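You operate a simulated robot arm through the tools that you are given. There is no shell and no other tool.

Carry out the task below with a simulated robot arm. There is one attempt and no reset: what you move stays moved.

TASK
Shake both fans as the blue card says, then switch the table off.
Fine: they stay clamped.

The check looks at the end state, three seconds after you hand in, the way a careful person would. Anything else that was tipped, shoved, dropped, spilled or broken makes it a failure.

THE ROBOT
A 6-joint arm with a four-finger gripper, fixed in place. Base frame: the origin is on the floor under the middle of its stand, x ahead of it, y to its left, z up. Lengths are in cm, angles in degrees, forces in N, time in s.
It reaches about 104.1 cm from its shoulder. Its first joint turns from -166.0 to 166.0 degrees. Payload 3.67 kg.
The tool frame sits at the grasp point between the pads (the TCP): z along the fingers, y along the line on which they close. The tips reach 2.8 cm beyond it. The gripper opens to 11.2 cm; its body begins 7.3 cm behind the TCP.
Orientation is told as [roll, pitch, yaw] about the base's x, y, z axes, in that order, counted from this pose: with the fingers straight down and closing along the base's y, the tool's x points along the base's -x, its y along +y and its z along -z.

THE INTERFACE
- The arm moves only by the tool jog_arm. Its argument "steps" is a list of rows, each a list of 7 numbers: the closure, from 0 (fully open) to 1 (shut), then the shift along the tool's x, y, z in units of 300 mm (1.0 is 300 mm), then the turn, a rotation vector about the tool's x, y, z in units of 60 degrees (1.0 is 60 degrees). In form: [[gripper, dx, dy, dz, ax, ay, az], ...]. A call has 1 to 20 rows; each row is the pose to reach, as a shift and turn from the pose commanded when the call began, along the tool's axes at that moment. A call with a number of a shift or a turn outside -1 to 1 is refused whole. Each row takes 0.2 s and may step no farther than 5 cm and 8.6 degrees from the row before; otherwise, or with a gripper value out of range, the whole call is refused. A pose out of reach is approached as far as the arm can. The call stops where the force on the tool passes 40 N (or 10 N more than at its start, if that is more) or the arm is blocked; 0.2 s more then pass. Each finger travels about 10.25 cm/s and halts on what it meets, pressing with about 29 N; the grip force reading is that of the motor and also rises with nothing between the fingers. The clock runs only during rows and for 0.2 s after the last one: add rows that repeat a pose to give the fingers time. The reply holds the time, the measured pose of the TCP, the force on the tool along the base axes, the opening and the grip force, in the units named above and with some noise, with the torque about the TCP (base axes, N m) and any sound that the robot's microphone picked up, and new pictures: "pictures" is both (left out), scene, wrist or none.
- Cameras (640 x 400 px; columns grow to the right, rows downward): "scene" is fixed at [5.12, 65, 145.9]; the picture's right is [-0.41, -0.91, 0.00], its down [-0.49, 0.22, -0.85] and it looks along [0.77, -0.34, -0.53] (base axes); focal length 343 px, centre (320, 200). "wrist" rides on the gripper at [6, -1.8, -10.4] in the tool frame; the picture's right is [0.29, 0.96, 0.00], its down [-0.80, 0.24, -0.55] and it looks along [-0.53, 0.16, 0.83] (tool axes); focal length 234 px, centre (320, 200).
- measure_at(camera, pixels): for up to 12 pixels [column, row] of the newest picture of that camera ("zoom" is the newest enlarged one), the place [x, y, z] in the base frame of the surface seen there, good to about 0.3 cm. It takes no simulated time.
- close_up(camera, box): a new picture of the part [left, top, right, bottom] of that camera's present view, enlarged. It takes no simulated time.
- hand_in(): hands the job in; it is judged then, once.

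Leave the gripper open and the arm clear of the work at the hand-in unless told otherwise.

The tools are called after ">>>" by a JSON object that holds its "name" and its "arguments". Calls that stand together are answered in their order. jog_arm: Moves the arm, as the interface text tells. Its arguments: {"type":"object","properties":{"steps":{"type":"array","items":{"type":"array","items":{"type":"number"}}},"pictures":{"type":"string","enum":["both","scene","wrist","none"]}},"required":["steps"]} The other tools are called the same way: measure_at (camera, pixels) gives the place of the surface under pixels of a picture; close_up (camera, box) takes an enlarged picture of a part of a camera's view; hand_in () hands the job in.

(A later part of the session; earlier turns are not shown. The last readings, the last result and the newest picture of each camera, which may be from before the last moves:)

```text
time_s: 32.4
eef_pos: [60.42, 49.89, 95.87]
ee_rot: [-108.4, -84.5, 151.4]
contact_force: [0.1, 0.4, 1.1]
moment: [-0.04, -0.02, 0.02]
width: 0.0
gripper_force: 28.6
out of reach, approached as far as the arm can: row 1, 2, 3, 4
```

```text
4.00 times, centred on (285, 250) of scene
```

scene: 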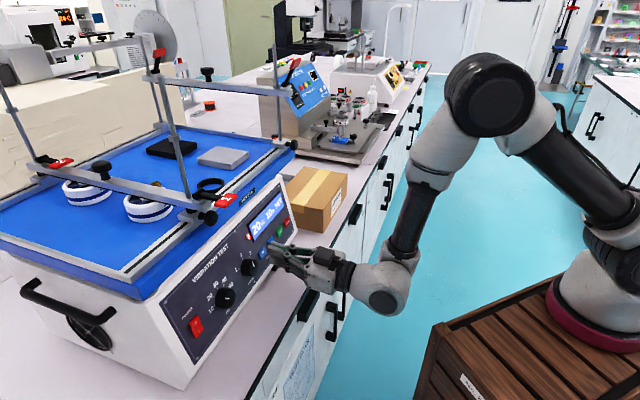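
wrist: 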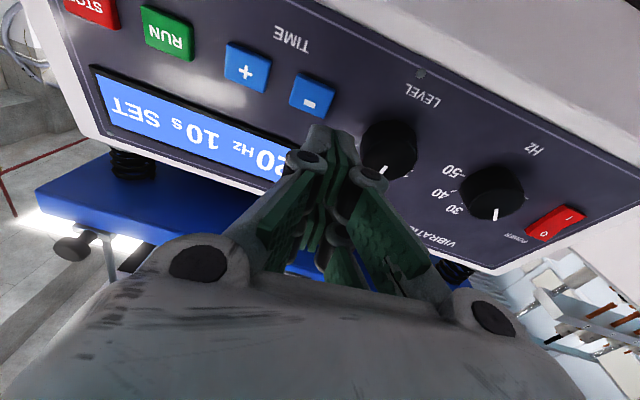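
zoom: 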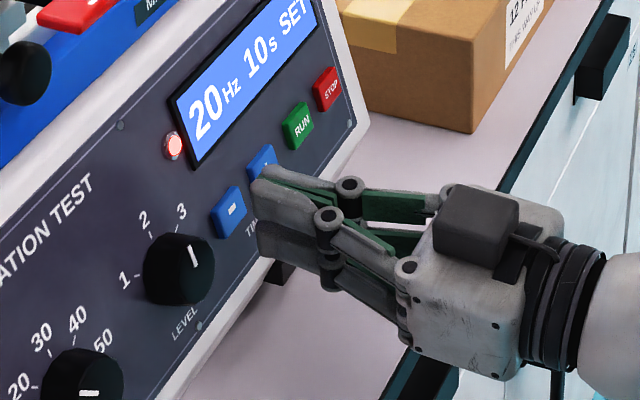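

The limit looks like the forearm-roll joint: it binds when the tool points too near the arm's own plane. Pointing the tool at azimuth ~30° (15° oblique to the panel) avoids it, and makes the left-lower fingertip corner lead. I'll go to a 3 cm standoff before "+" in that attitude.

>>> {"name": "jog_arm", "arguments": {"steps": [[1, 0.0117, -0.0715, -0.0041, 0.0725, 0.0043, 0.0043], [1, 0.0233, -0.143, -0.0082, 0.145, 0.0087, 0.0087], [1, 0.035, -0.2144, -0.0123, 0.2175, 0.013, 0.013], [1, 0.035, -0.2144, -0.0123, 0.2175, 0.013, 0.013]]}}

>>> {"name": "close_up", "arguments": {"camera": "wrist", "box": [250, 50, 400, 180]}}

>>> {"name": "close_up", "arguments": {"camera": "scene", "box": [230, 200, 340, 300]}}

```text
time_s: 33.4
eef_pos: [64.71, 45.06, 95.42]
ee_rot: [-111.7, -85.0, 141.6]
contact_force: [0.3, -0.7, -0.5]
moment: [-0.01, -0.01, -0.03]
width: 0.02
gripper_force: 28.6
```

scene: 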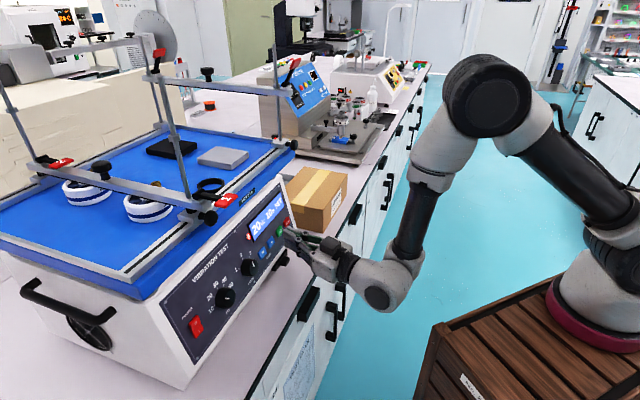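
wrist: 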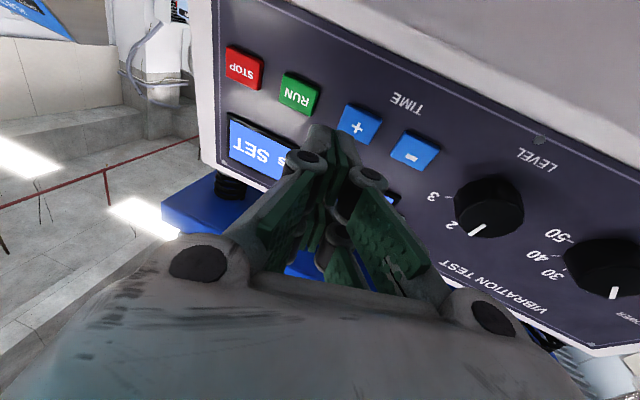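

```text
3.08 times, centred on (325, 115) of wrist
```

zoom: 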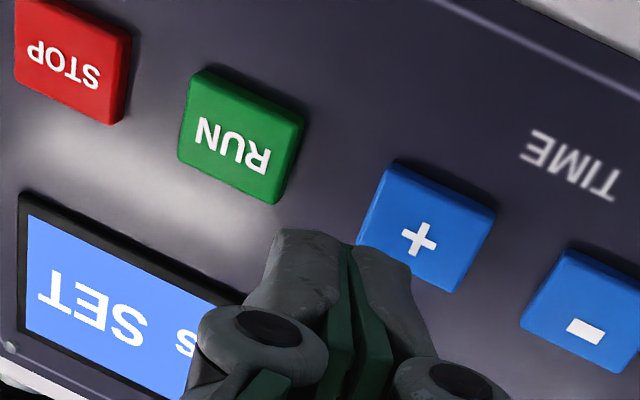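

```text
4.00 times, centred on (285, 250) of scene
```

zoom: 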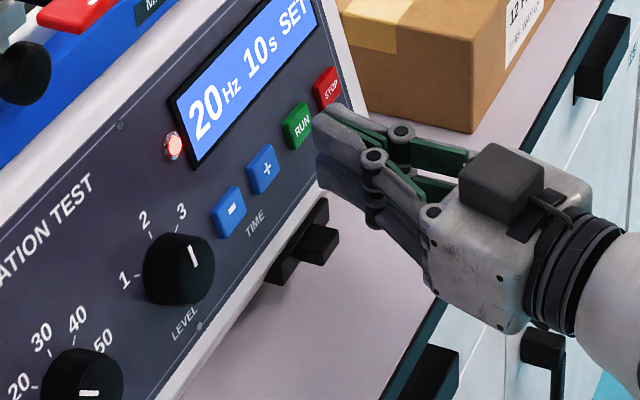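

Lined up: contact corner is ~2.9 cm in front of "+". Advance along the panel normal in small final steps to press it.

>>> {"name": "jog_arm", "arguments": {"steps": [[1, 0, 0.0197, 0.0483, 0, 0, 0], [1, 0, 0.0284, 0.0804, 0, 0, 0], [1, 0, 0.031, 0.0901, 0, 0, 0], [1, 0, 0.0328, 0.0965, 0, 0, 0], [1, 0, 0.0345, 0.1029, 0, 0, 0]]}}

>>> {"name": "close_up", "arguments": {"camera": "scene", "box": [230, 190, 340, 290]}}

>>> {"name": "close_up", "arguments": {"camera": "wrist", "box": [200, 50, 450, 250]}}

```text
time_s: 34.6
eef_pos: [66.74, 47.19, 95.32]
ee_rot: [-116.2, -85.5, 146.2]
contact_force: [-0.6, 0.6, -0.7]
moment: [0.04, -0.03, -0.01]
width: 0.02
gripper_force: 28.9
```

scene: 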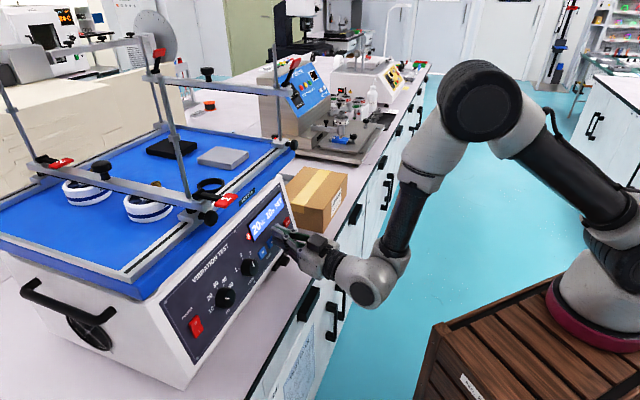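
wrist: 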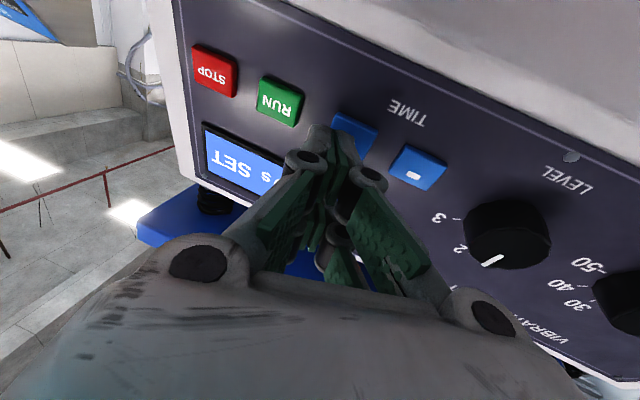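

```text
4.00 times, centred on (285, 240) of scene
```

zoom: 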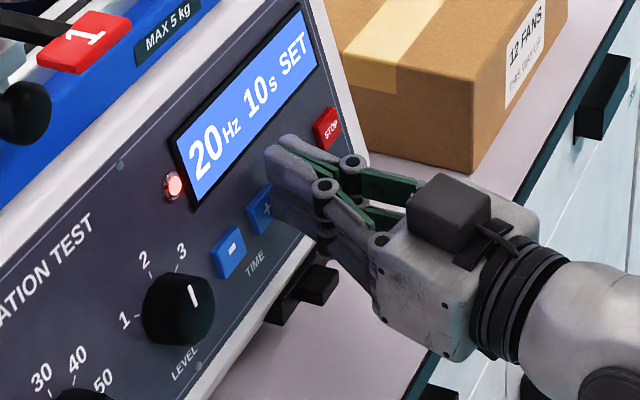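

```text
2.00 times, centred on (325, 150) of wrist
```

zoom: 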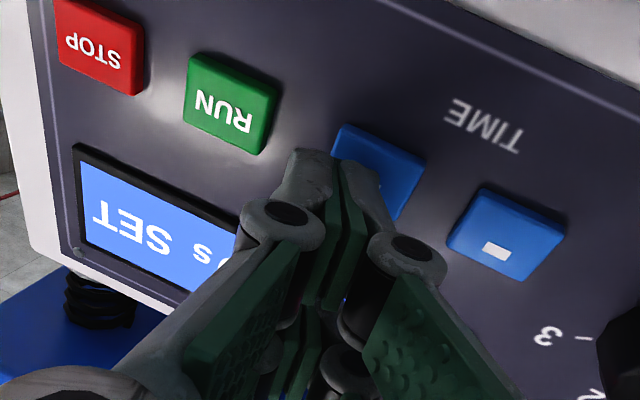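

No contact yet (force ~0, display still 10 s). Continue forward in 0.2 cm steps.

>>> {"name": "jog_arm", "arguments": {"steps": [[1, 0, 0.0017, 0.0064, 0, 0, 0], [1, 0, 0.0035, 0.0129, 0, 0, 0], [1, 0, 0.0052, 0.0193, 0, 0, 0]]}}

>>> {"name": "close_up", "arguments": {"camera": "scene", "box": [230, 190, 340, 290]}}

>>> {"name": "close_up", "arguments": {"camera": "wrist", "box": [280, 80, 400, 180]}}

```text
time_s: 35.4
eef_pos: [67.14, 47.72, 95.39]
ee_rot: [-115.3, -85.4, 145.3]
contact_force: [-5.9, -4.9, 0.1]
moment: [-0.1, 0.18, 0.03]
width: 0.02
gripper_force: 29.2
heard: click
```

scene: 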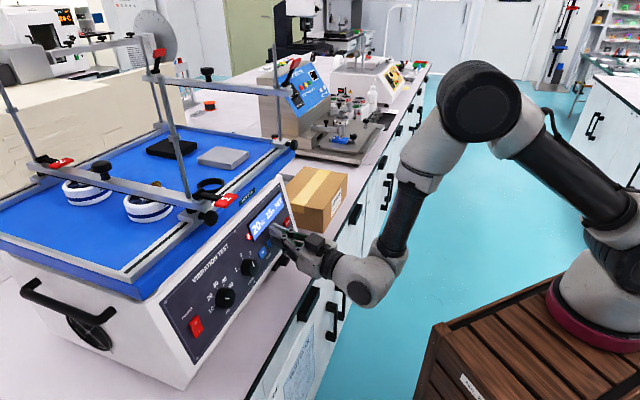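
wrist: 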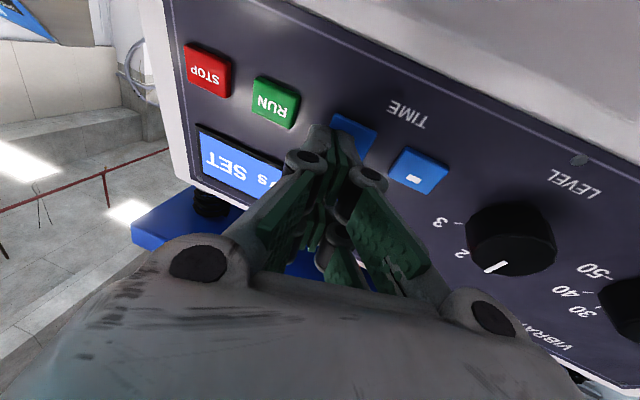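

```text
4.00 times, centred on (285, 240) of scene
```

zoom: 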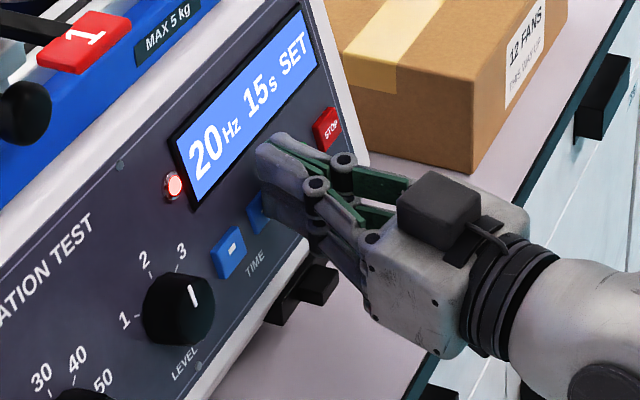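

```text
4.00 times, centred on (340, 130) of wrist
```

zoom: 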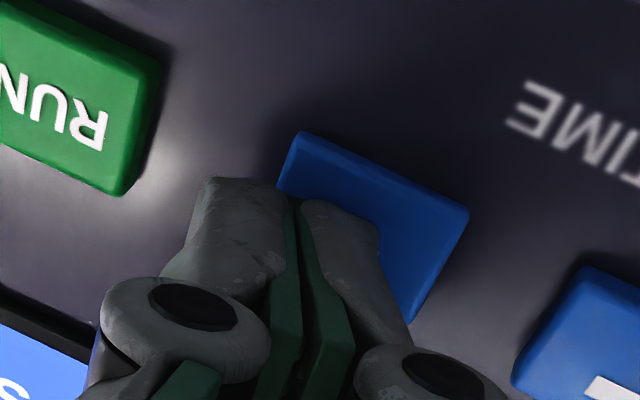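

Click heard; display reads 15 s (+5 per press). Release 1 cm and press once more by the same amount.

>>> {"name": "jog_arm", "arguments": {"steps": [[1, 0, -0.0087, -0.0322, 0, 0, 0], [1, 0, -0.0087, -0.0322, 0, 0, 0], [1, 0, -0.0026, -0.0097, 0, 0, 0], [1, 0, 0, 0, 0, 0, 0]]}}

>>> {"name": "close_up", "arguments": {"camera": "scene", "box": [230, 190, 340, 290]}}

```text
time_s: 36.4
eef_pos: [67.11, 47.66, 95.29]
ee_rot: [-115.4, -85.7, 145.4]
contact_force: [-6.2, -4.3, 0.7]
moment: [-0.09, 0.17, 0.01]
width: 0.0
gripper_force: 29.2
heard: click
```

scene: 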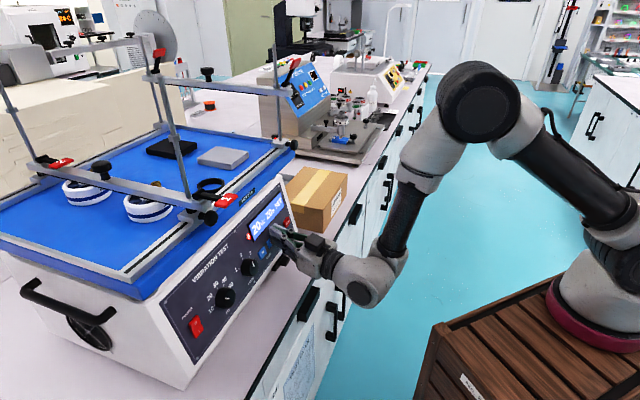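
wrist: 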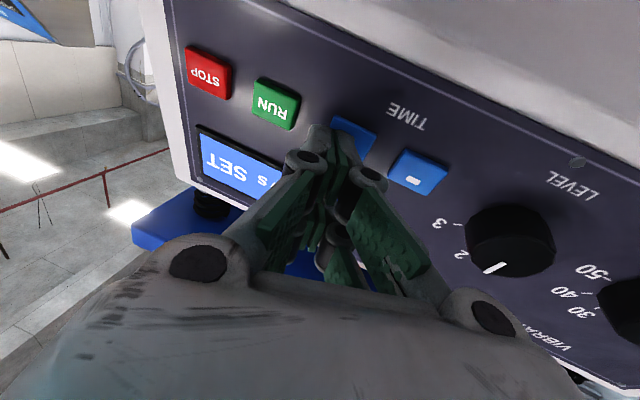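

```text
4.00 times, centred on (285, 240) of scene
```

zoom: 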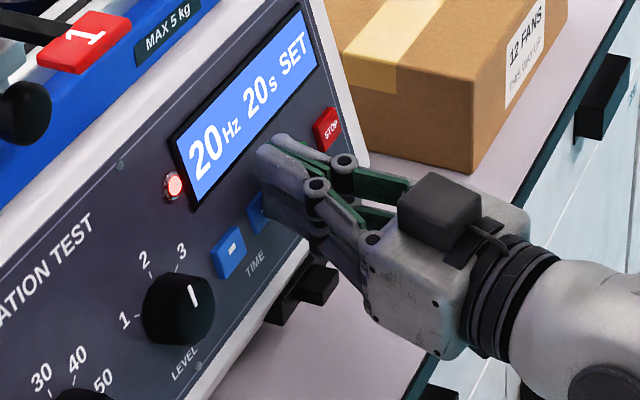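

20 s set. Before running I'll double-check the clamp bar over the two fans.

>>> {"name": "close_up", "arguments": {"camera": "scene", "box": [50, 150, 130, 220]}}

>>> {"name": "close_up", "arguments": {"camera": "scene", "box": [115, 170, 195, 235]}}

>>> {"name": "close_up", "arguments": {"camera": "scene", "box": [180, 170, 260, 240]}}

>>> {"name": "close_up", "arguments": {"camera": "scene", "box": [15, 130, 95, 200]}}

```text
5.71 times, centred on (90, 185) of scene
```

zoom: 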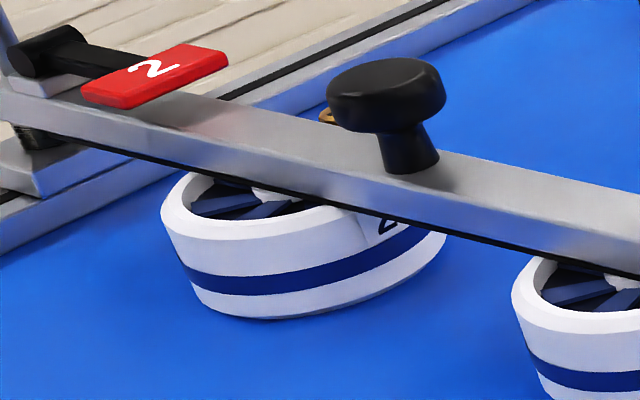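

```text
6.15 times, centred on (155, 202) of scene
```

zoom: 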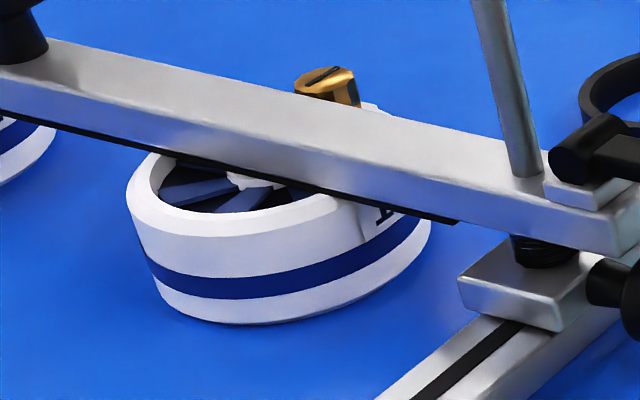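

```text
5.71 times, centred on (220, 205) of scene
```

zoom: 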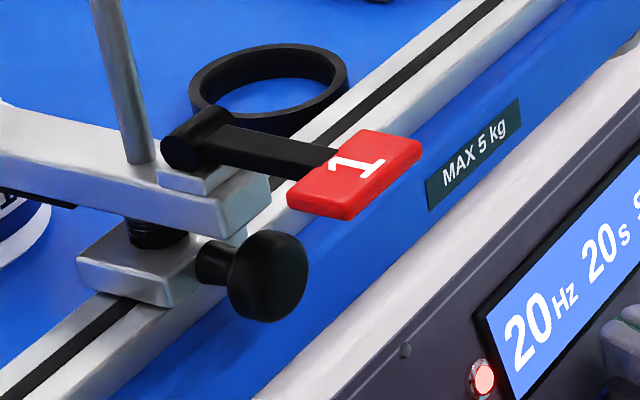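

```text
5.71 times, centred on (55, 165) of scene
```

zoom: 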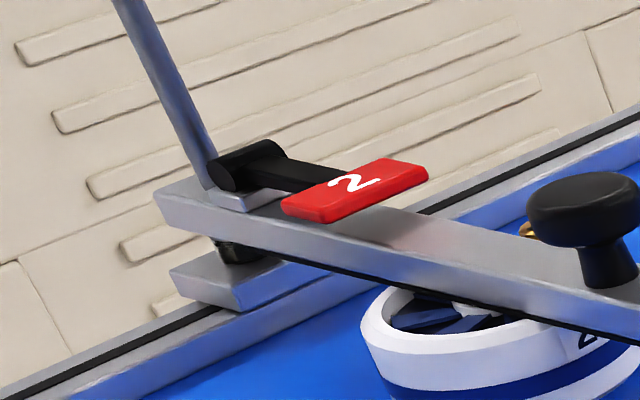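

Both fans sit under the bar with levers 1 and 2 down: clamped. Retreat 2.5 cm along the normal and shift 4.45 cm along the panel to stand before RUN.

>>> {"name": "jog_arm", "arguments": {"steps": [[1, 0, -0.0216, -0.0805, 0, 0, 0], [1, 0.0055, -0.093, -0.0614, 0, 0, 0], [1, 0.0109, -0.1645, -0.0423, 0, 0, 0], [1, 0.0109, -0.1645, -0.0423, 0, 0, 0]]}}

>>> {"name": "close_up", "arguments": {"camera": "scene", "box": [230, 190, 340, 290]}}

>>> {"name": "close_up", "arguments": {"camera": "wrist", "box": [250, 60, 400, 190]}}

```text
time_s: 37.4
eef_pos: [68.81, 43.32, 95.76]
ee_rot: [-112.0, -85.0, 142.0]
contact_force: [-0.1, 0.1, -0.4]
moment: [0.0, -0.01, 0.01]
width: 0.0
gripper_force: 28.8
out of reach, approached as far as the arm can: row 3, 4
```

scene: 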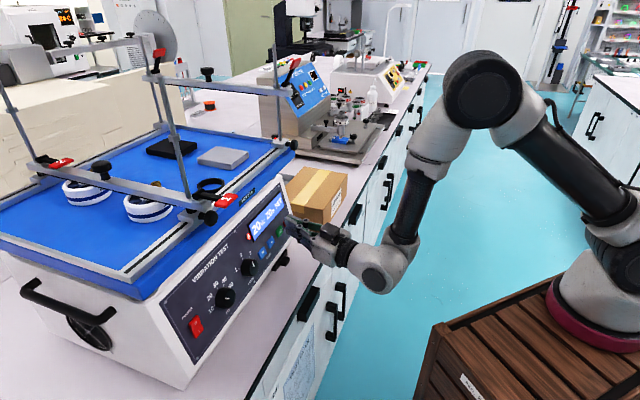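
wrist: 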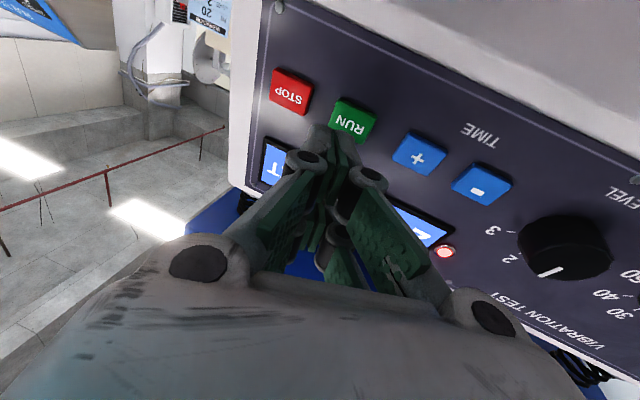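

```text
4.00 times, centred on (285, 240) of scene
```

zoom: 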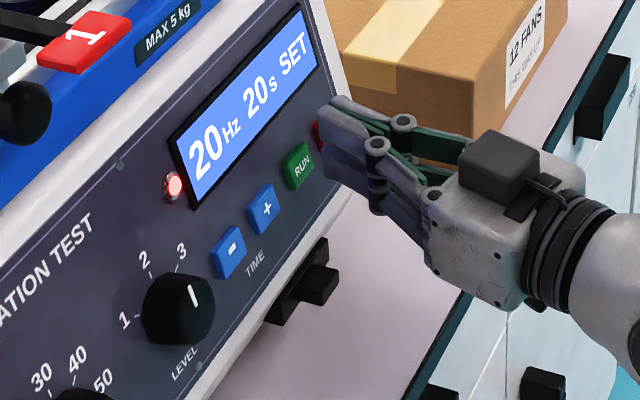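

```text
3.08 times, centred on (325, 125) of wrist
```

zoom: 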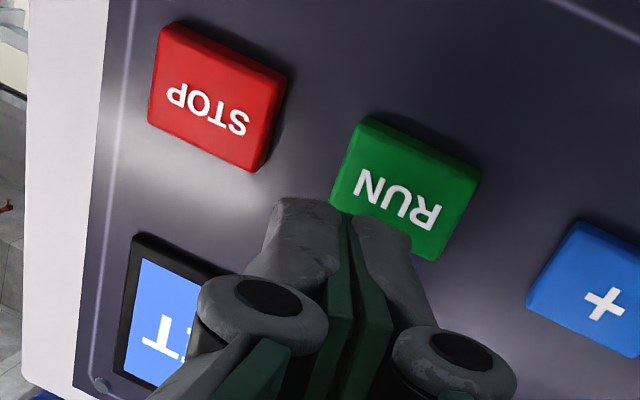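

Slightly short of the target due to the joint limit; I'll yaw the tool another 5° (azimuth 25°) and correct the position to 2 cm before RUN.

>>> {"name": "jog_arm", "arguments": {"steps": [[1, 0.005, -0.0071, -0.0165, 0.0417, 0, 0], [1, 0.0105, -0.0142, -0.0329, 0.0833, 0, 0], [1, 0.0105, -0.0142, -0.0329, 0.0833, 0, 0]]}}

>>> {"name": "close_up", "arguments": {"camera": "wrist", "box": [250, 60, 400, 190]}}

>>> {"name": "measure_at", "arguments": {"camera": "wrist", "pixels": [[353, 118], [365, 122], [345, 128]]}}

```text
time_s: 38.2
eef_pos: [68.22, 42.52, 95.51]
ee_rot: [-116.3, -85.1, 141.4]
contact_force: [-0.2, -0.3, 0.8]
moment: [0.01, 0.0, 0.01]
width: 0.0
gripper_force: 29.2
```

scene: 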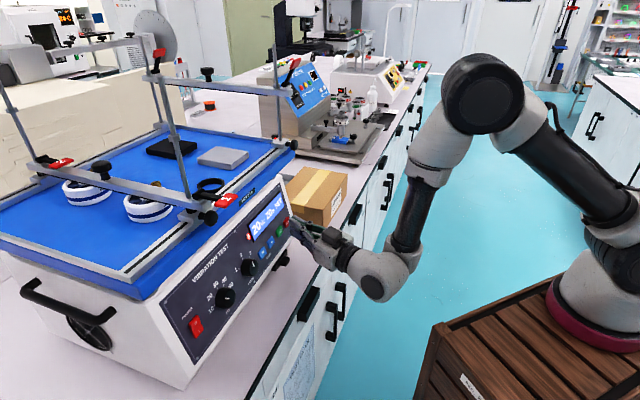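
wrist: 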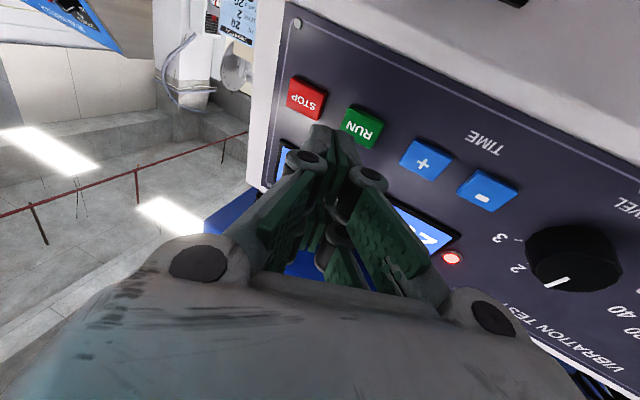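

```text
3.08 times, centred on (325, 125) of wrist
```

zoom: 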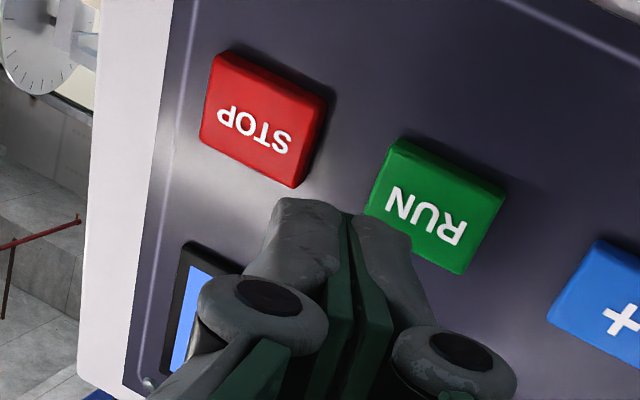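

```text
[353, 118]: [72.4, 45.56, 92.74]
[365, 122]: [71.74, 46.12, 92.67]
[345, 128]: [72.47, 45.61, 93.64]
```

There's a bluish card visible at wrist (238,18); I'll read it to be sure it isn't a conflicting blue card.

>>> {"name": "close_up", "arguments": {"camera": "wrist", "box": [195, 0, 275, 50]}}

>>> {"name": "close_up", "arguments": {"camera": "wrist", "box": [20, 0, 140, 60]}}

>>> {"name": "measure_at", "arguments": {"camera": "wrist", "pixels": [[238, 18], [210, 15], [80, 30]]}}

```text
8.00 times, centred on (235, 25) of wrist
```

zoom: 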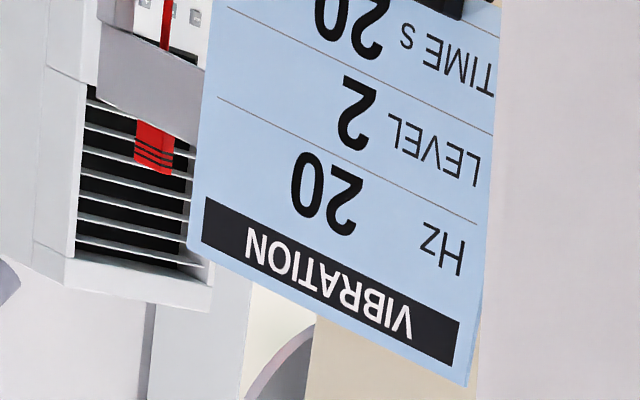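

```text
5.33 times, centred on (80, 30) of wrist
```

zoom: 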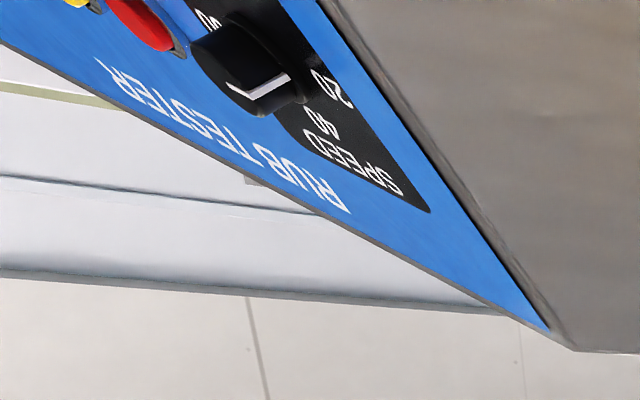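

```text
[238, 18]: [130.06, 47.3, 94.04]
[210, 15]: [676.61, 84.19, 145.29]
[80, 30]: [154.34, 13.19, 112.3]
```

Same blue card, confirmed. Now press RUN by advancing along the panel normal.

>>> {"name": "jog_arm", "arguments": {"steps": [[1, 0, 0.0172, 0.047, 0, 0, 0], [1, 0, 0.0252, 0.0689, 0, 0, 0], [1, 0, 0.0286, 0.0783, 0, 0, 0], [1, 0, 0.0309, 0.0846, 0, 0, 0], [1, 0, 0.0332, 0.0909, 0, 0, 0]]}}

>>> {"name": "close_up", "arguments": {"camera": "scene", "box": [230, 190, 340, 290]}}

>>> {"name": "close_up", "arguments": {"camera": "wrist", "box": [250, 60, 400, 190]}}

```text
time_s: 39.4
eef_pos: [70.16, 44.38, 95.53]
ee_rot: [-121.0, -85.6, 146.0]
contact_force: [-2.3, -0.6, 0.9]
moment: [-0.01, 0.0, 0.0]
width: 0.03
gripper_force: 28.7
heard: click
```

scene: 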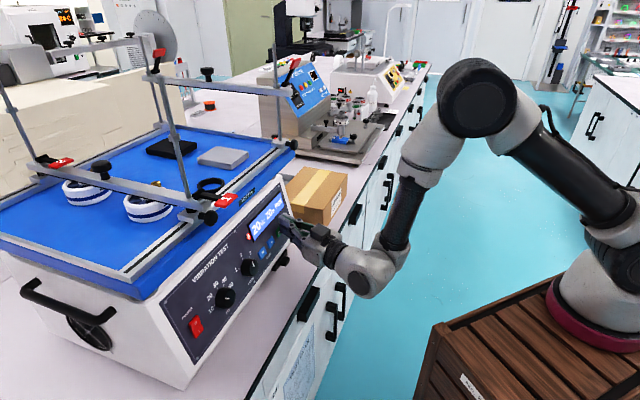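
wrist: 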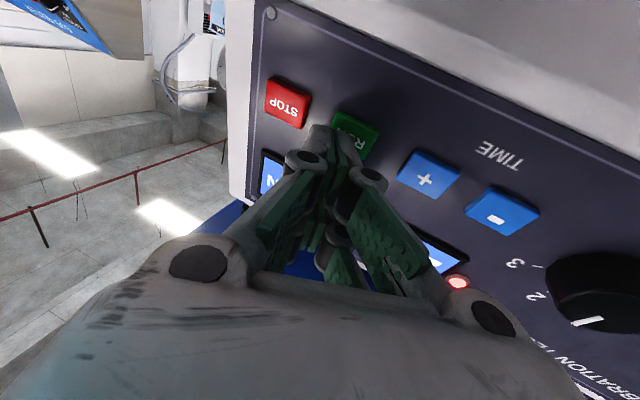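

```text
4.00 times, centred on (285, 240) of scene
```

zoom: 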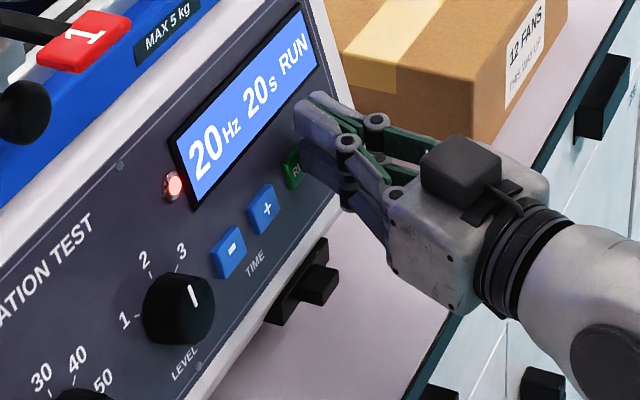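

```text
3.08 times, centred on (325, 125) of wrist
```

zoom: 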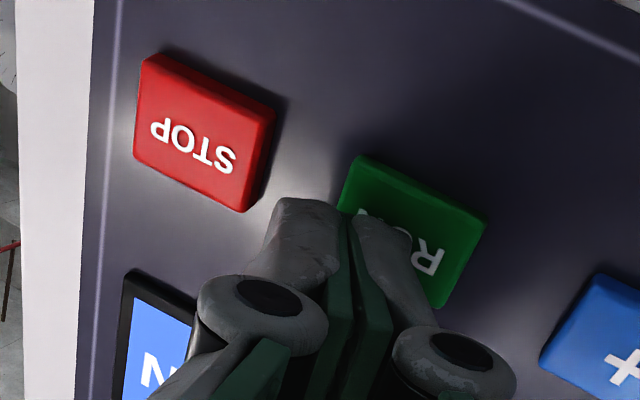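

Running: display "20 Hz 20 s RUN". Back off from the button along the normal and watch the bed.

>>> {"name": "jog_arm", "arguments": {"steps": [[1, 0, -0.0126, -0.0345, 0, 0, 0], [1, 0, -0.0252, -0.0689, 0, 0, 0], [1, 0, -0.0252, -0.0689, 0, 0, 0]]}}

>>> {"name": "close_up", "arguments": {"camera": "scene", "box": [0, 100, 300, 290]}}

>>> {"name": "close_up", "arguments": {"camera": "scene", "box": [230, 190, 340, 290]}}

```text
time_s: 40.2
eef_pos: [68.57, 42.88, 95.52]
ee_rot: [-119.2, -85.3, 144.1]
contact_force: [0.3, 0.4, 0.2]
moment: [0.02, 0.01, -0.02]
width: 0.01
gripper_force: 28.6
```

scene: 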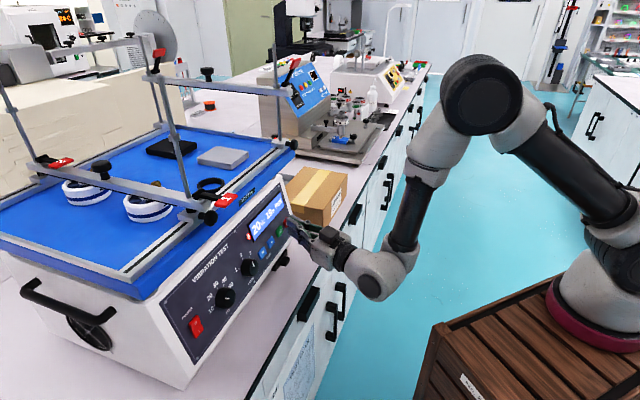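
wrist: 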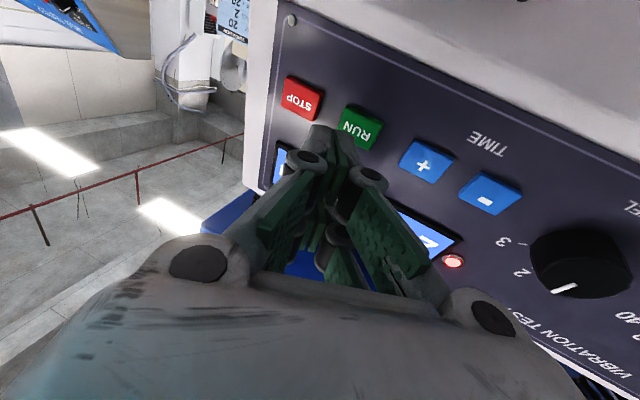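

```text
2.11 times, centred on (150, 195) of scene
```

zoom: 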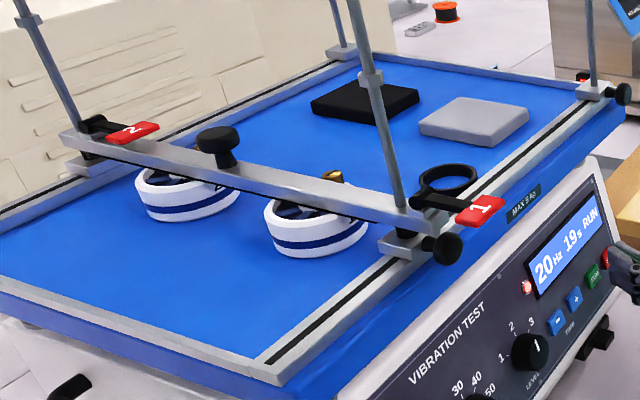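

```text
4.00 times, centred on (285, 240) of scene
```

zoom: 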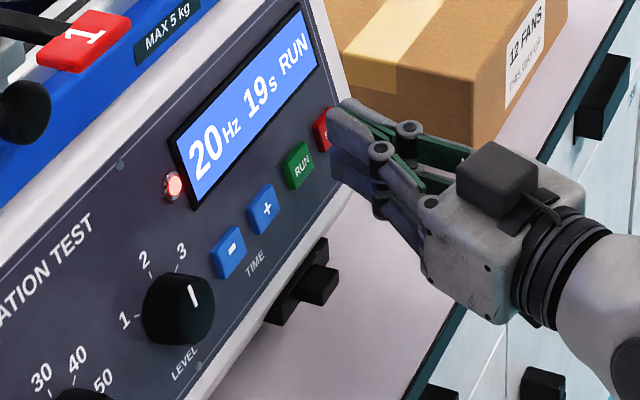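

The timer counts down (19 s) and nothing on the bed has shifted. While it runs, I'll back off and carry the closed gripper around the knobs to a standoff in front of the power rocker's upper (O) end.

>>> {"name": "jog_arm", "arguments": {"steps": [[1, -0.0159, 0.0642, -0.0735, 0, 0, 0], [1, -0.0318, 0.1283, -0.147, 0, 0, 0], [1, -0.051, 0.2463, -0.207, 0, 0, 0], [1, -0.0703, 0.3643, -0.267, -0.0833, -0.0033, 0.0118], [1, -0.0967, 0.5074, -0.3203, -0.1665, -0.0065, 0.0236], [1, -0.1232, 0.6505, -0.3735, -0.2498, -0.0098, 0.0354], [1, -0.1496, 0.7936, -0.4268, -0.333, -0.013, 0.0472], [1, -0.176, 0.9367, -0.48, -0.333, -0.013, 0.0472], [1, -0.176, 0.9367, -0.48, -0.333, -0.013, 0.0472]]}}

>>> {"name": "close_up", "arguments": {"camera": "scene", "box": [160, 180, 310, 340]}}

>>> {"name": "close_up", "arguments": {"camera": "wrist", "box": [250, 60, 400, 190]}}

```text
time_s: 42.2
eef_pos: [43.39, 62.31, 98.4]
ee_rot: [-139.8, -87.2, -175.1]
contact_force: [0.1, -0.1, -0.1]
moment: [0.02, -0.02, 0.01]
width: 0.0
gripper_force: 28.2
```

scene: 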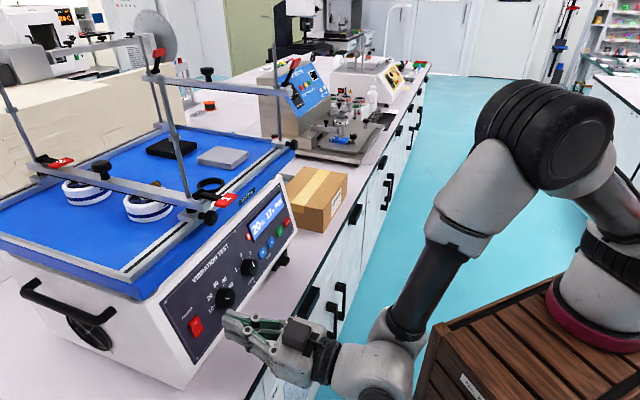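
wrist: 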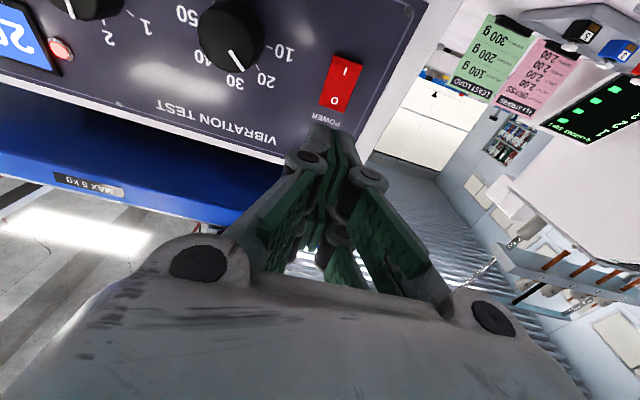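

```text
2.50 times, centred on (235, 260) of scene
```

zoom: 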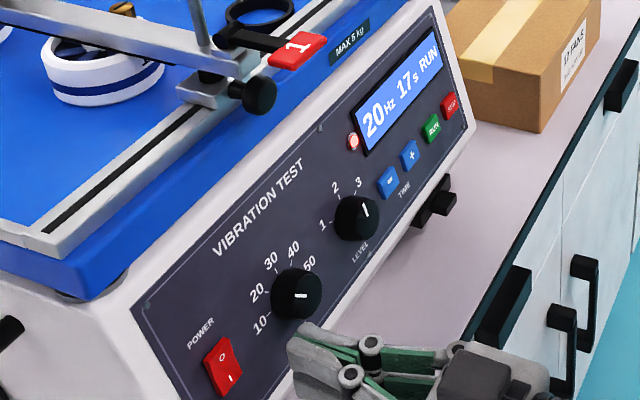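

```text
3.08 times, centred on (325, 125) of wrist
```

zoom: 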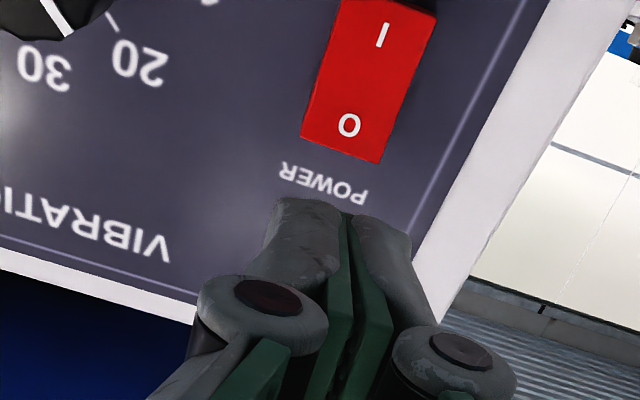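

17 s remaining; the arm is at standoff at the rocker. I'll hold still and let the run proceed.

>>> {"name": "jog_arm", "arguments": {"steps": [[1, 0, 0, 0, 0, 0, 0], [1, 0, 0, 0, 0, 0, 0], [1, 0, 0, 0, 0, 0, 0], [1, 0, 0, 0, 0, 0, 0], [1, 0, 0, 0, 0, 0, 0], [1, 0, 0, 0, 0, 0, 0], [1, 0, 0, 0, 0, 0, 0], [1, 0, 0, 0, 0, 0, 0], [1, 0, 0, 0, 0, 0, 0], [1, 0, 0, 0, 0, 0, 0], [1, 0, 0, 0, 0, 0, 0], [1, 0, 0, 0, 0, 0, 0], [1, 0, 0, 0, 0, 0, 0], [1, 0, 0, 0, 0, 0, 0], [1, 0, 0, 0, 0, 0, 0], [1, 0, 0, 0, 0, 0, 0], [1, 0, 0, 0, 0, 0, 0], [1, 0, 0, 0, 0, 0, 0], [1, 0, 0, 0, 0, 0, 0], [1, 0, 0, 0, 0, 0, 0]], "pictures": "scene"}}

>>> {"name": "close_up", "arguments": {"camera": "scene", "box": [0, 100, 300, 290]}}

```text
time_s: 46.4
eef_pos: [43.47, 62.34, 98.48]
ee_rot: [-140.0, -87.2, -175.1]
contact_force: [0.2, 0.3, 0.1]
moment: [-0.01, -0.02, -0.02]
width: 0.01
gripper_force: 28.9
```

scene: 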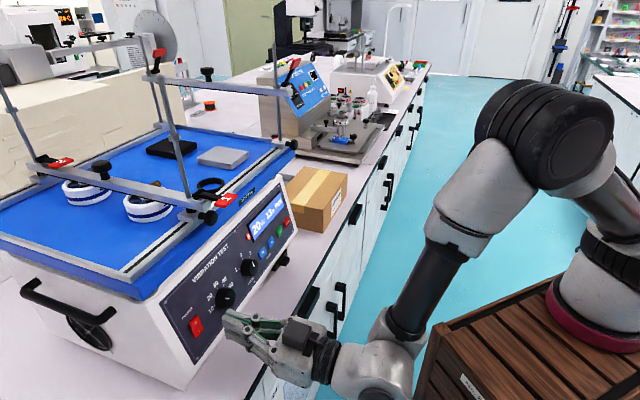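

```text
2.11 times, centred on (150, 195) of scene
```

zoom: 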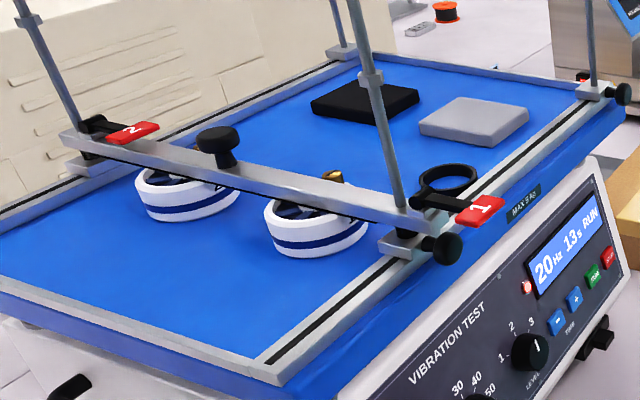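

13 s remaining, everything on the bed is steady. Keep waiting.

>>> {"name": "jog_arm", "arguments": {"steps": [[1, 0, 0, 0, 0, 0, 0], [1, 0, 0, 0, 0, 0, 0], [1, 0, 0, 0, 0, 0, 0], [1, 0, 0, 0, 0, 0, 0], [1, 0, 0, 0, 0, 0, 0], [1, 0, 0, 0, 0, 0, 0], [1, 0, 0, 0, 0, 0, 0], [1, 0, 0, 0, 0, 0, 0], [1, 0, 0, 0, 0, 0, 0], [1, 0, 0, 0, 0, 0, 0], [1, 0, 0, 0, 0, 0, 0], [1, 0, 0, 0, 0, 0, 0], [1, 0, 0, 0, 0, 0, 0], [1, 0, 0, 0, 0, 0, 0], [1, 0, 0, 0, 0, 0, 0], [1, 0, 0, 0, 0, 0, 0], [1, 0, 0, 0, 0, 0, 0], [1, 0, 0, 0, 0, 0, 0], [1, 0, 0, 0, 0, 0, 0], [1, 0, 0, 0, 0, 0, 0]], "pictures": "none"}}

>>> {"name": "jog_arm", "arguments": {"steps": [[1, 0, 0, 0, 0, 0, 0], [1, 0, 0, 0, 0, 0, 0], [1, 0, 0, 0, 0, 0, 0], [1, 0, 0, 0, 0, 0, 0], [1, 0, 0, 0, 0, 0, 0], [1, 0, 0, 0, 0, 0, 0], [1, 0, 0, 0, 0, 0, 0], [1, 0, 0, 0, 0, 0, 0], [1, 0, 0, 0, 0, 0, 0], [1, 0, 0, 0, 0, 0, 0], [1, 0, 0, 0, 0, 0, 0], [1, 0, 0, 0, 0, 0, 0], [1, 0, 0, 0, 0, 0, 0], [1, 0, 0, 0, 0, 0, 0], [1, 0, 0, 0, 0, 0, 0], [1, 0, 0, 0, 0, 0, 0], [1, 0, 0, 0, 0, 0, 0], [1, 0, 0, 0, 0, 0, 0], [1, 0, 0, 0, 0, 0, 0], [1, 0, 0, 0, 0, 0, 0]], "pictures": "scene"}}

>>> {"name": "close_up", "arguments": {"camera": "scene", "box": [0, 100, 300, 290]}}

```text
time_s: 50.6
eef_pos: [43.48, 62.09, 98.33]
ee_rot: [-139.8, -87.2, -175.0]
contact_force: [0.0, -0.3, -0.3]
moment: [-0.03, 0.0, -0.03]
width: 0.02
gripper_force: 29.0
```

```text
time_s: 54.8
eef_pos: [43.43, 62.31, 98.34]
ee_rot: [-139.8, -87.2, -175.0]
contact_force: [-0.5, 0.4, 0.6]
moment: [-0.01, -0.02, 0.0]
width: 0.0
gripper_force: 29.1
```

scene: 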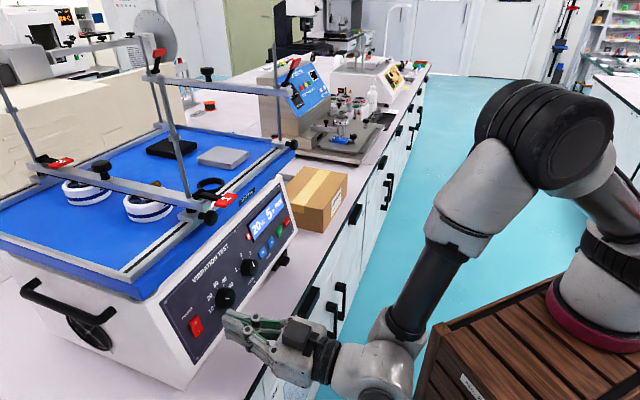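

```text
2.11 times, centred on (150, 195) of scene
```

zoom: 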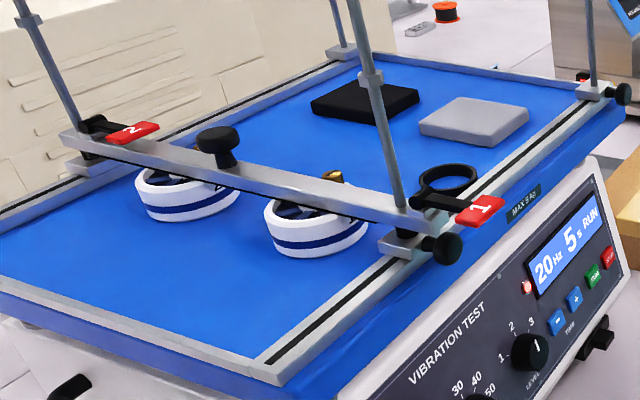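

5 s remaining. Keep waiting until it finishes on its own.

>>> {"name": "jog_arm", "arguments": {"steps": [[1, 0, 0, 0, 0, 0, 0], [1, 0, 0, 0, 0, 0, 0], [1, 0, 0, 0, 0, 0, 0], [1, 0, 0, 0, 0, 0, 0], [1, 0, 0, 0, 0, 0, 0], [1, 0, 0, 0, 0, 0, 0], [1, 0, 0, 0, 0, 0, 0], [1, 0, 0, 0, 0, 0, 0], [1, 0, 0, 0, 0, 0, 0], [1, 0, 0, 0, 0, 0, 0], [1, 0, 0, 0, 0, 0, 0], [1, 0, 0, 0, 0, 0, 0], [1, 0, 0, 0, 0, 0, 0], [1, 0, 0, 0, 0, 0, 0], [1, 0, 0, 0, 0, 0, 0], [1, 0, 0, 0, 0, 0, 0], [1, 0, 0, 0, 0, 0, 0], [1, 0, 0, 0, 0, 0, 0], [1, 0, 0, 0, 0, 0, 0], [1, 0, 0, 0, 0, 0, 0]], "pictures": "none"}}

>>> {"name": "jog_arm", "arguments": {"steps": [[1, 0, 0, 0, 0, 0, 0], [1, 0, 0, 0, 0, 0, 0], [1, 0, 0, 0, 0, 0, 0], [1, 0, 0, 0, 0, 0, 0], [1, 0, 0, 0, 0, 0, 0], [1, 0, 0, 0, 0, 0, 0], [1, 0, 0, 0, 0, 0, 0], [1, 0, 0, 0, 0, 0, 0], [1, 0, 0, 0, 0, 0, 0], [1, 0, 0, 0, 0, 0, 0]]}}

>>> {"name": "close_up", "arguments": {"camera": "scene", "box": [0, 100, 300, 290]}}

>>> {"name": "measure_at", "arguments": {"camera": "wrist", "pixels": [[337, 93], [334, 100], [345, 70], [340, 82], [331, 105], [318, 128], [345, 131]]}}

```text
time_s: 59.0
eef_pos: [43.45, 62.31, 98.36]
ee_rot: [-140.0, -87.2, -175.0]
contact_force: [0.9, 0.5, -0.7]
moment: [-0.05, -0.03, -0.02]
width: 0.0
gripper_force: 28.8
```

```text
time_s: 61.2
eef_pos: [43.46, 62.24, 98.4]
ee_rot: [-139.8, -87.1, -175.0]
contact_force: [-0.4, -1.0, 0.3]
moment: [0.05, 0.01, 0.01]
width: 0.01
gripper_force: 29.3
```

scene: 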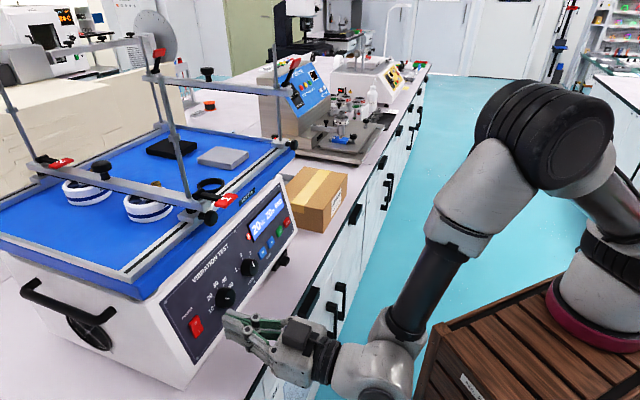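
wrist: 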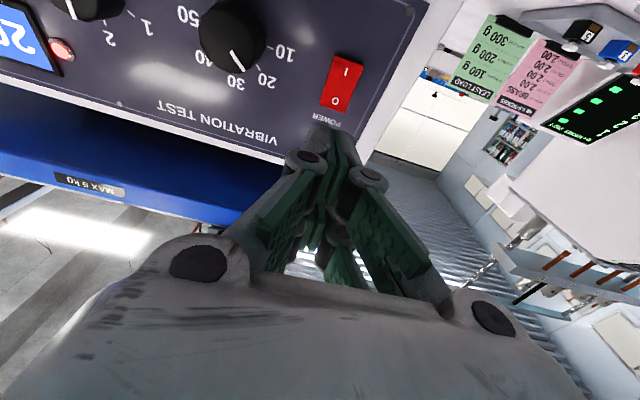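

```text
2.11 times, centred on (150, 195) of scene
```

zoom: 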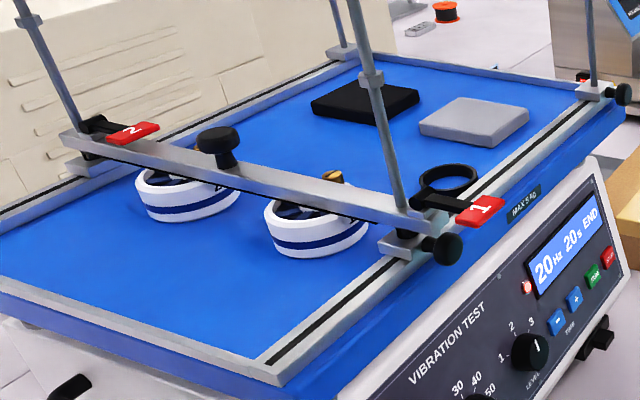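

```text
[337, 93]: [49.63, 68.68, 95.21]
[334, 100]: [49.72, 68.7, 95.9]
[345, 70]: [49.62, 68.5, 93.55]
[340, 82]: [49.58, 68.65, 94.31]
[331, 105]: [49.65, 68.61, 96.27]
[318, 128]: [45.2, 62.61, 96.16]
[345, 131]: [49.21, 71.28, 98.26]
```

The run finished: display "20 Hz 20 s END". Everything still clamped. Now press the O (upper) end of the rocker: lower 0.55 cm, nudge 0.2 cm left, and advance slowly.

>>> {"name": "jog_arm", "arguments": {"steps": [[1, 0.0183, 0.0067, 0.08, 0, 0, 0], [1, 0.0183, 0.0067, 0.15, 0, 0, 0], [1, 0.0183, 0.0067, 0.18, 0, 0, 0], [1, 0.0183, 0.0067, 0.19, 0, 0, 0], [1, 0.0183, 0.0067, 0.1967, 0, 0, 0], [1, 0.0183, 0.0067, 0.2033, 0, 0, 0]]}}

>>> {"name": "close_up", "arguments": {"camera": "wrist", "box": [270, 70, 390, 170]}}

>>> {"name": "close_up", "arguments": {"camera": "scene", "box": [160, 180, 310, 340]}}

```text
time_s: 62.6
eef_pos: [47.68, 66.78, 97.91]
ee_rot: [-140.2, -87.1, -174.8]
contact_force: [-0.9, -0.2, 0.1]
moment: [-0.02, 0.02, 0.02]
width: 0.01
gripper_force: 29.0
```

scene: 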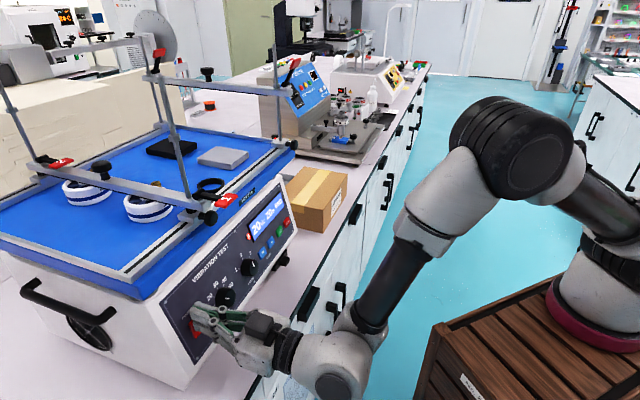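
wrist: 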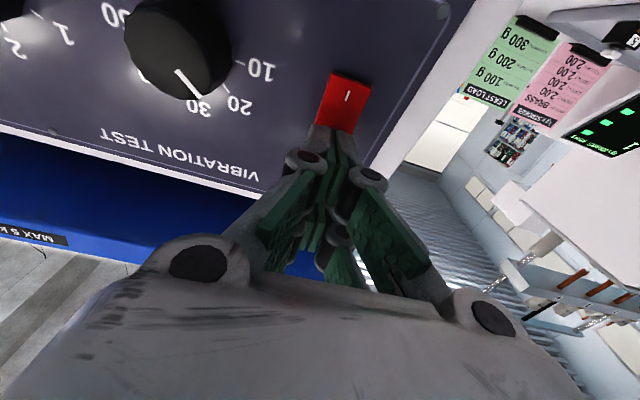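

```text
4.00 times, centred on (330, 120) of wrist
```

zoom: 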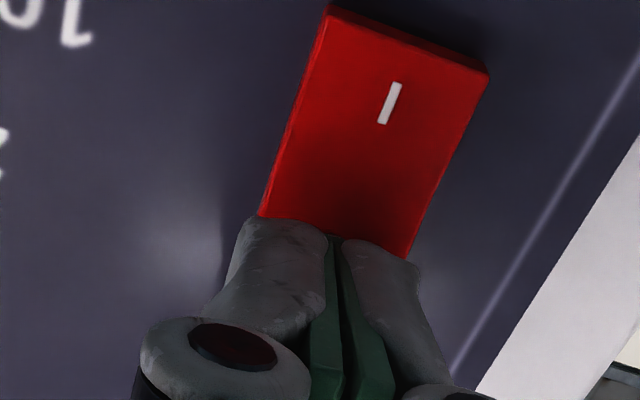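

```text
2.50 times, centred on (235, 260) of scene
```

zoom: 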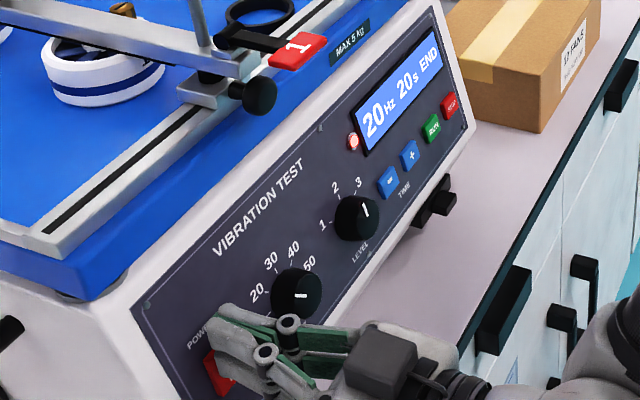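

Not yet in contact. Advance further in 0.2 cm steps.

>>> {"name": "jog_arm", "arguments": {"steps": [[1, 0, 0, 0.0067, 0, 0, 0], [1, 0, 0, 0.0133, 0, 0, 0], [1, 0, 0, 0.02, 0, 0, 0]]}}

>>> {"name": "close_up", "arguments": {"camera": "scene", "box": [160, 180, 310, 340]}}

>>> {"name": "close_up", "arguments": {"camera": "wrist", "box": [270, 70, 390, 170]}}

```text
time_s: 63.6
eef_pos: [47.83, 67.09, 98.03]
ee_rot: [-138.6, -87.1, -176.3]
contact_force: [-11.8, -25.4, 6.9]
moment: [-0.48, 0.14, -0.24]
width: 0.62
gripper_force: 35.8
stopped in row 3: the force on the tool passed its limit at 41 N (the readings are from after the stop); the commanded pose is now the measured one
```

scene: 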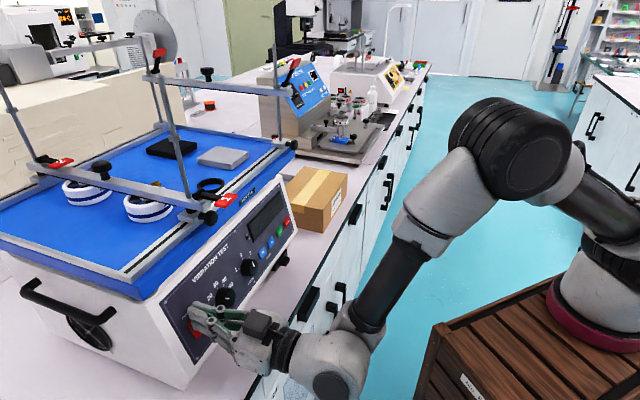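
wrist: 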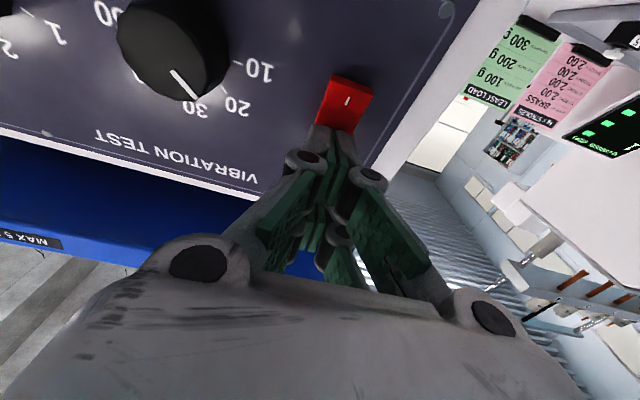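

```text
2.50 times, centred on (235, 260) of scene
```

zoom: 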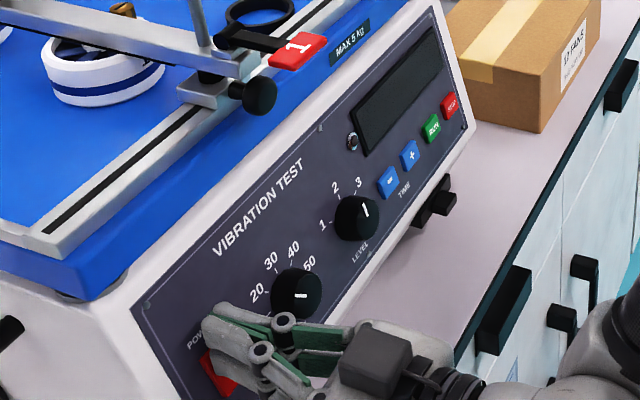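

```text
4.00 times, centred on (330, 120) of wrist
```

zoom: 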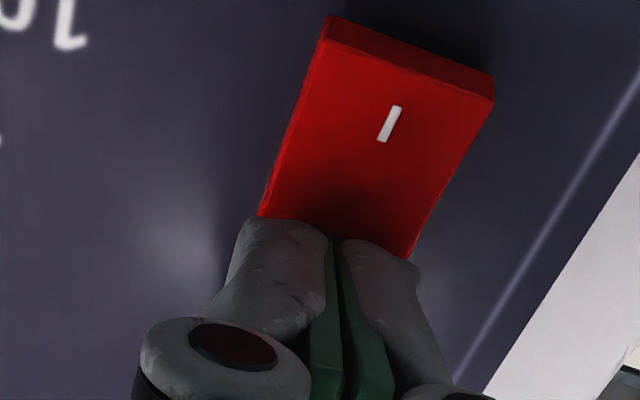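

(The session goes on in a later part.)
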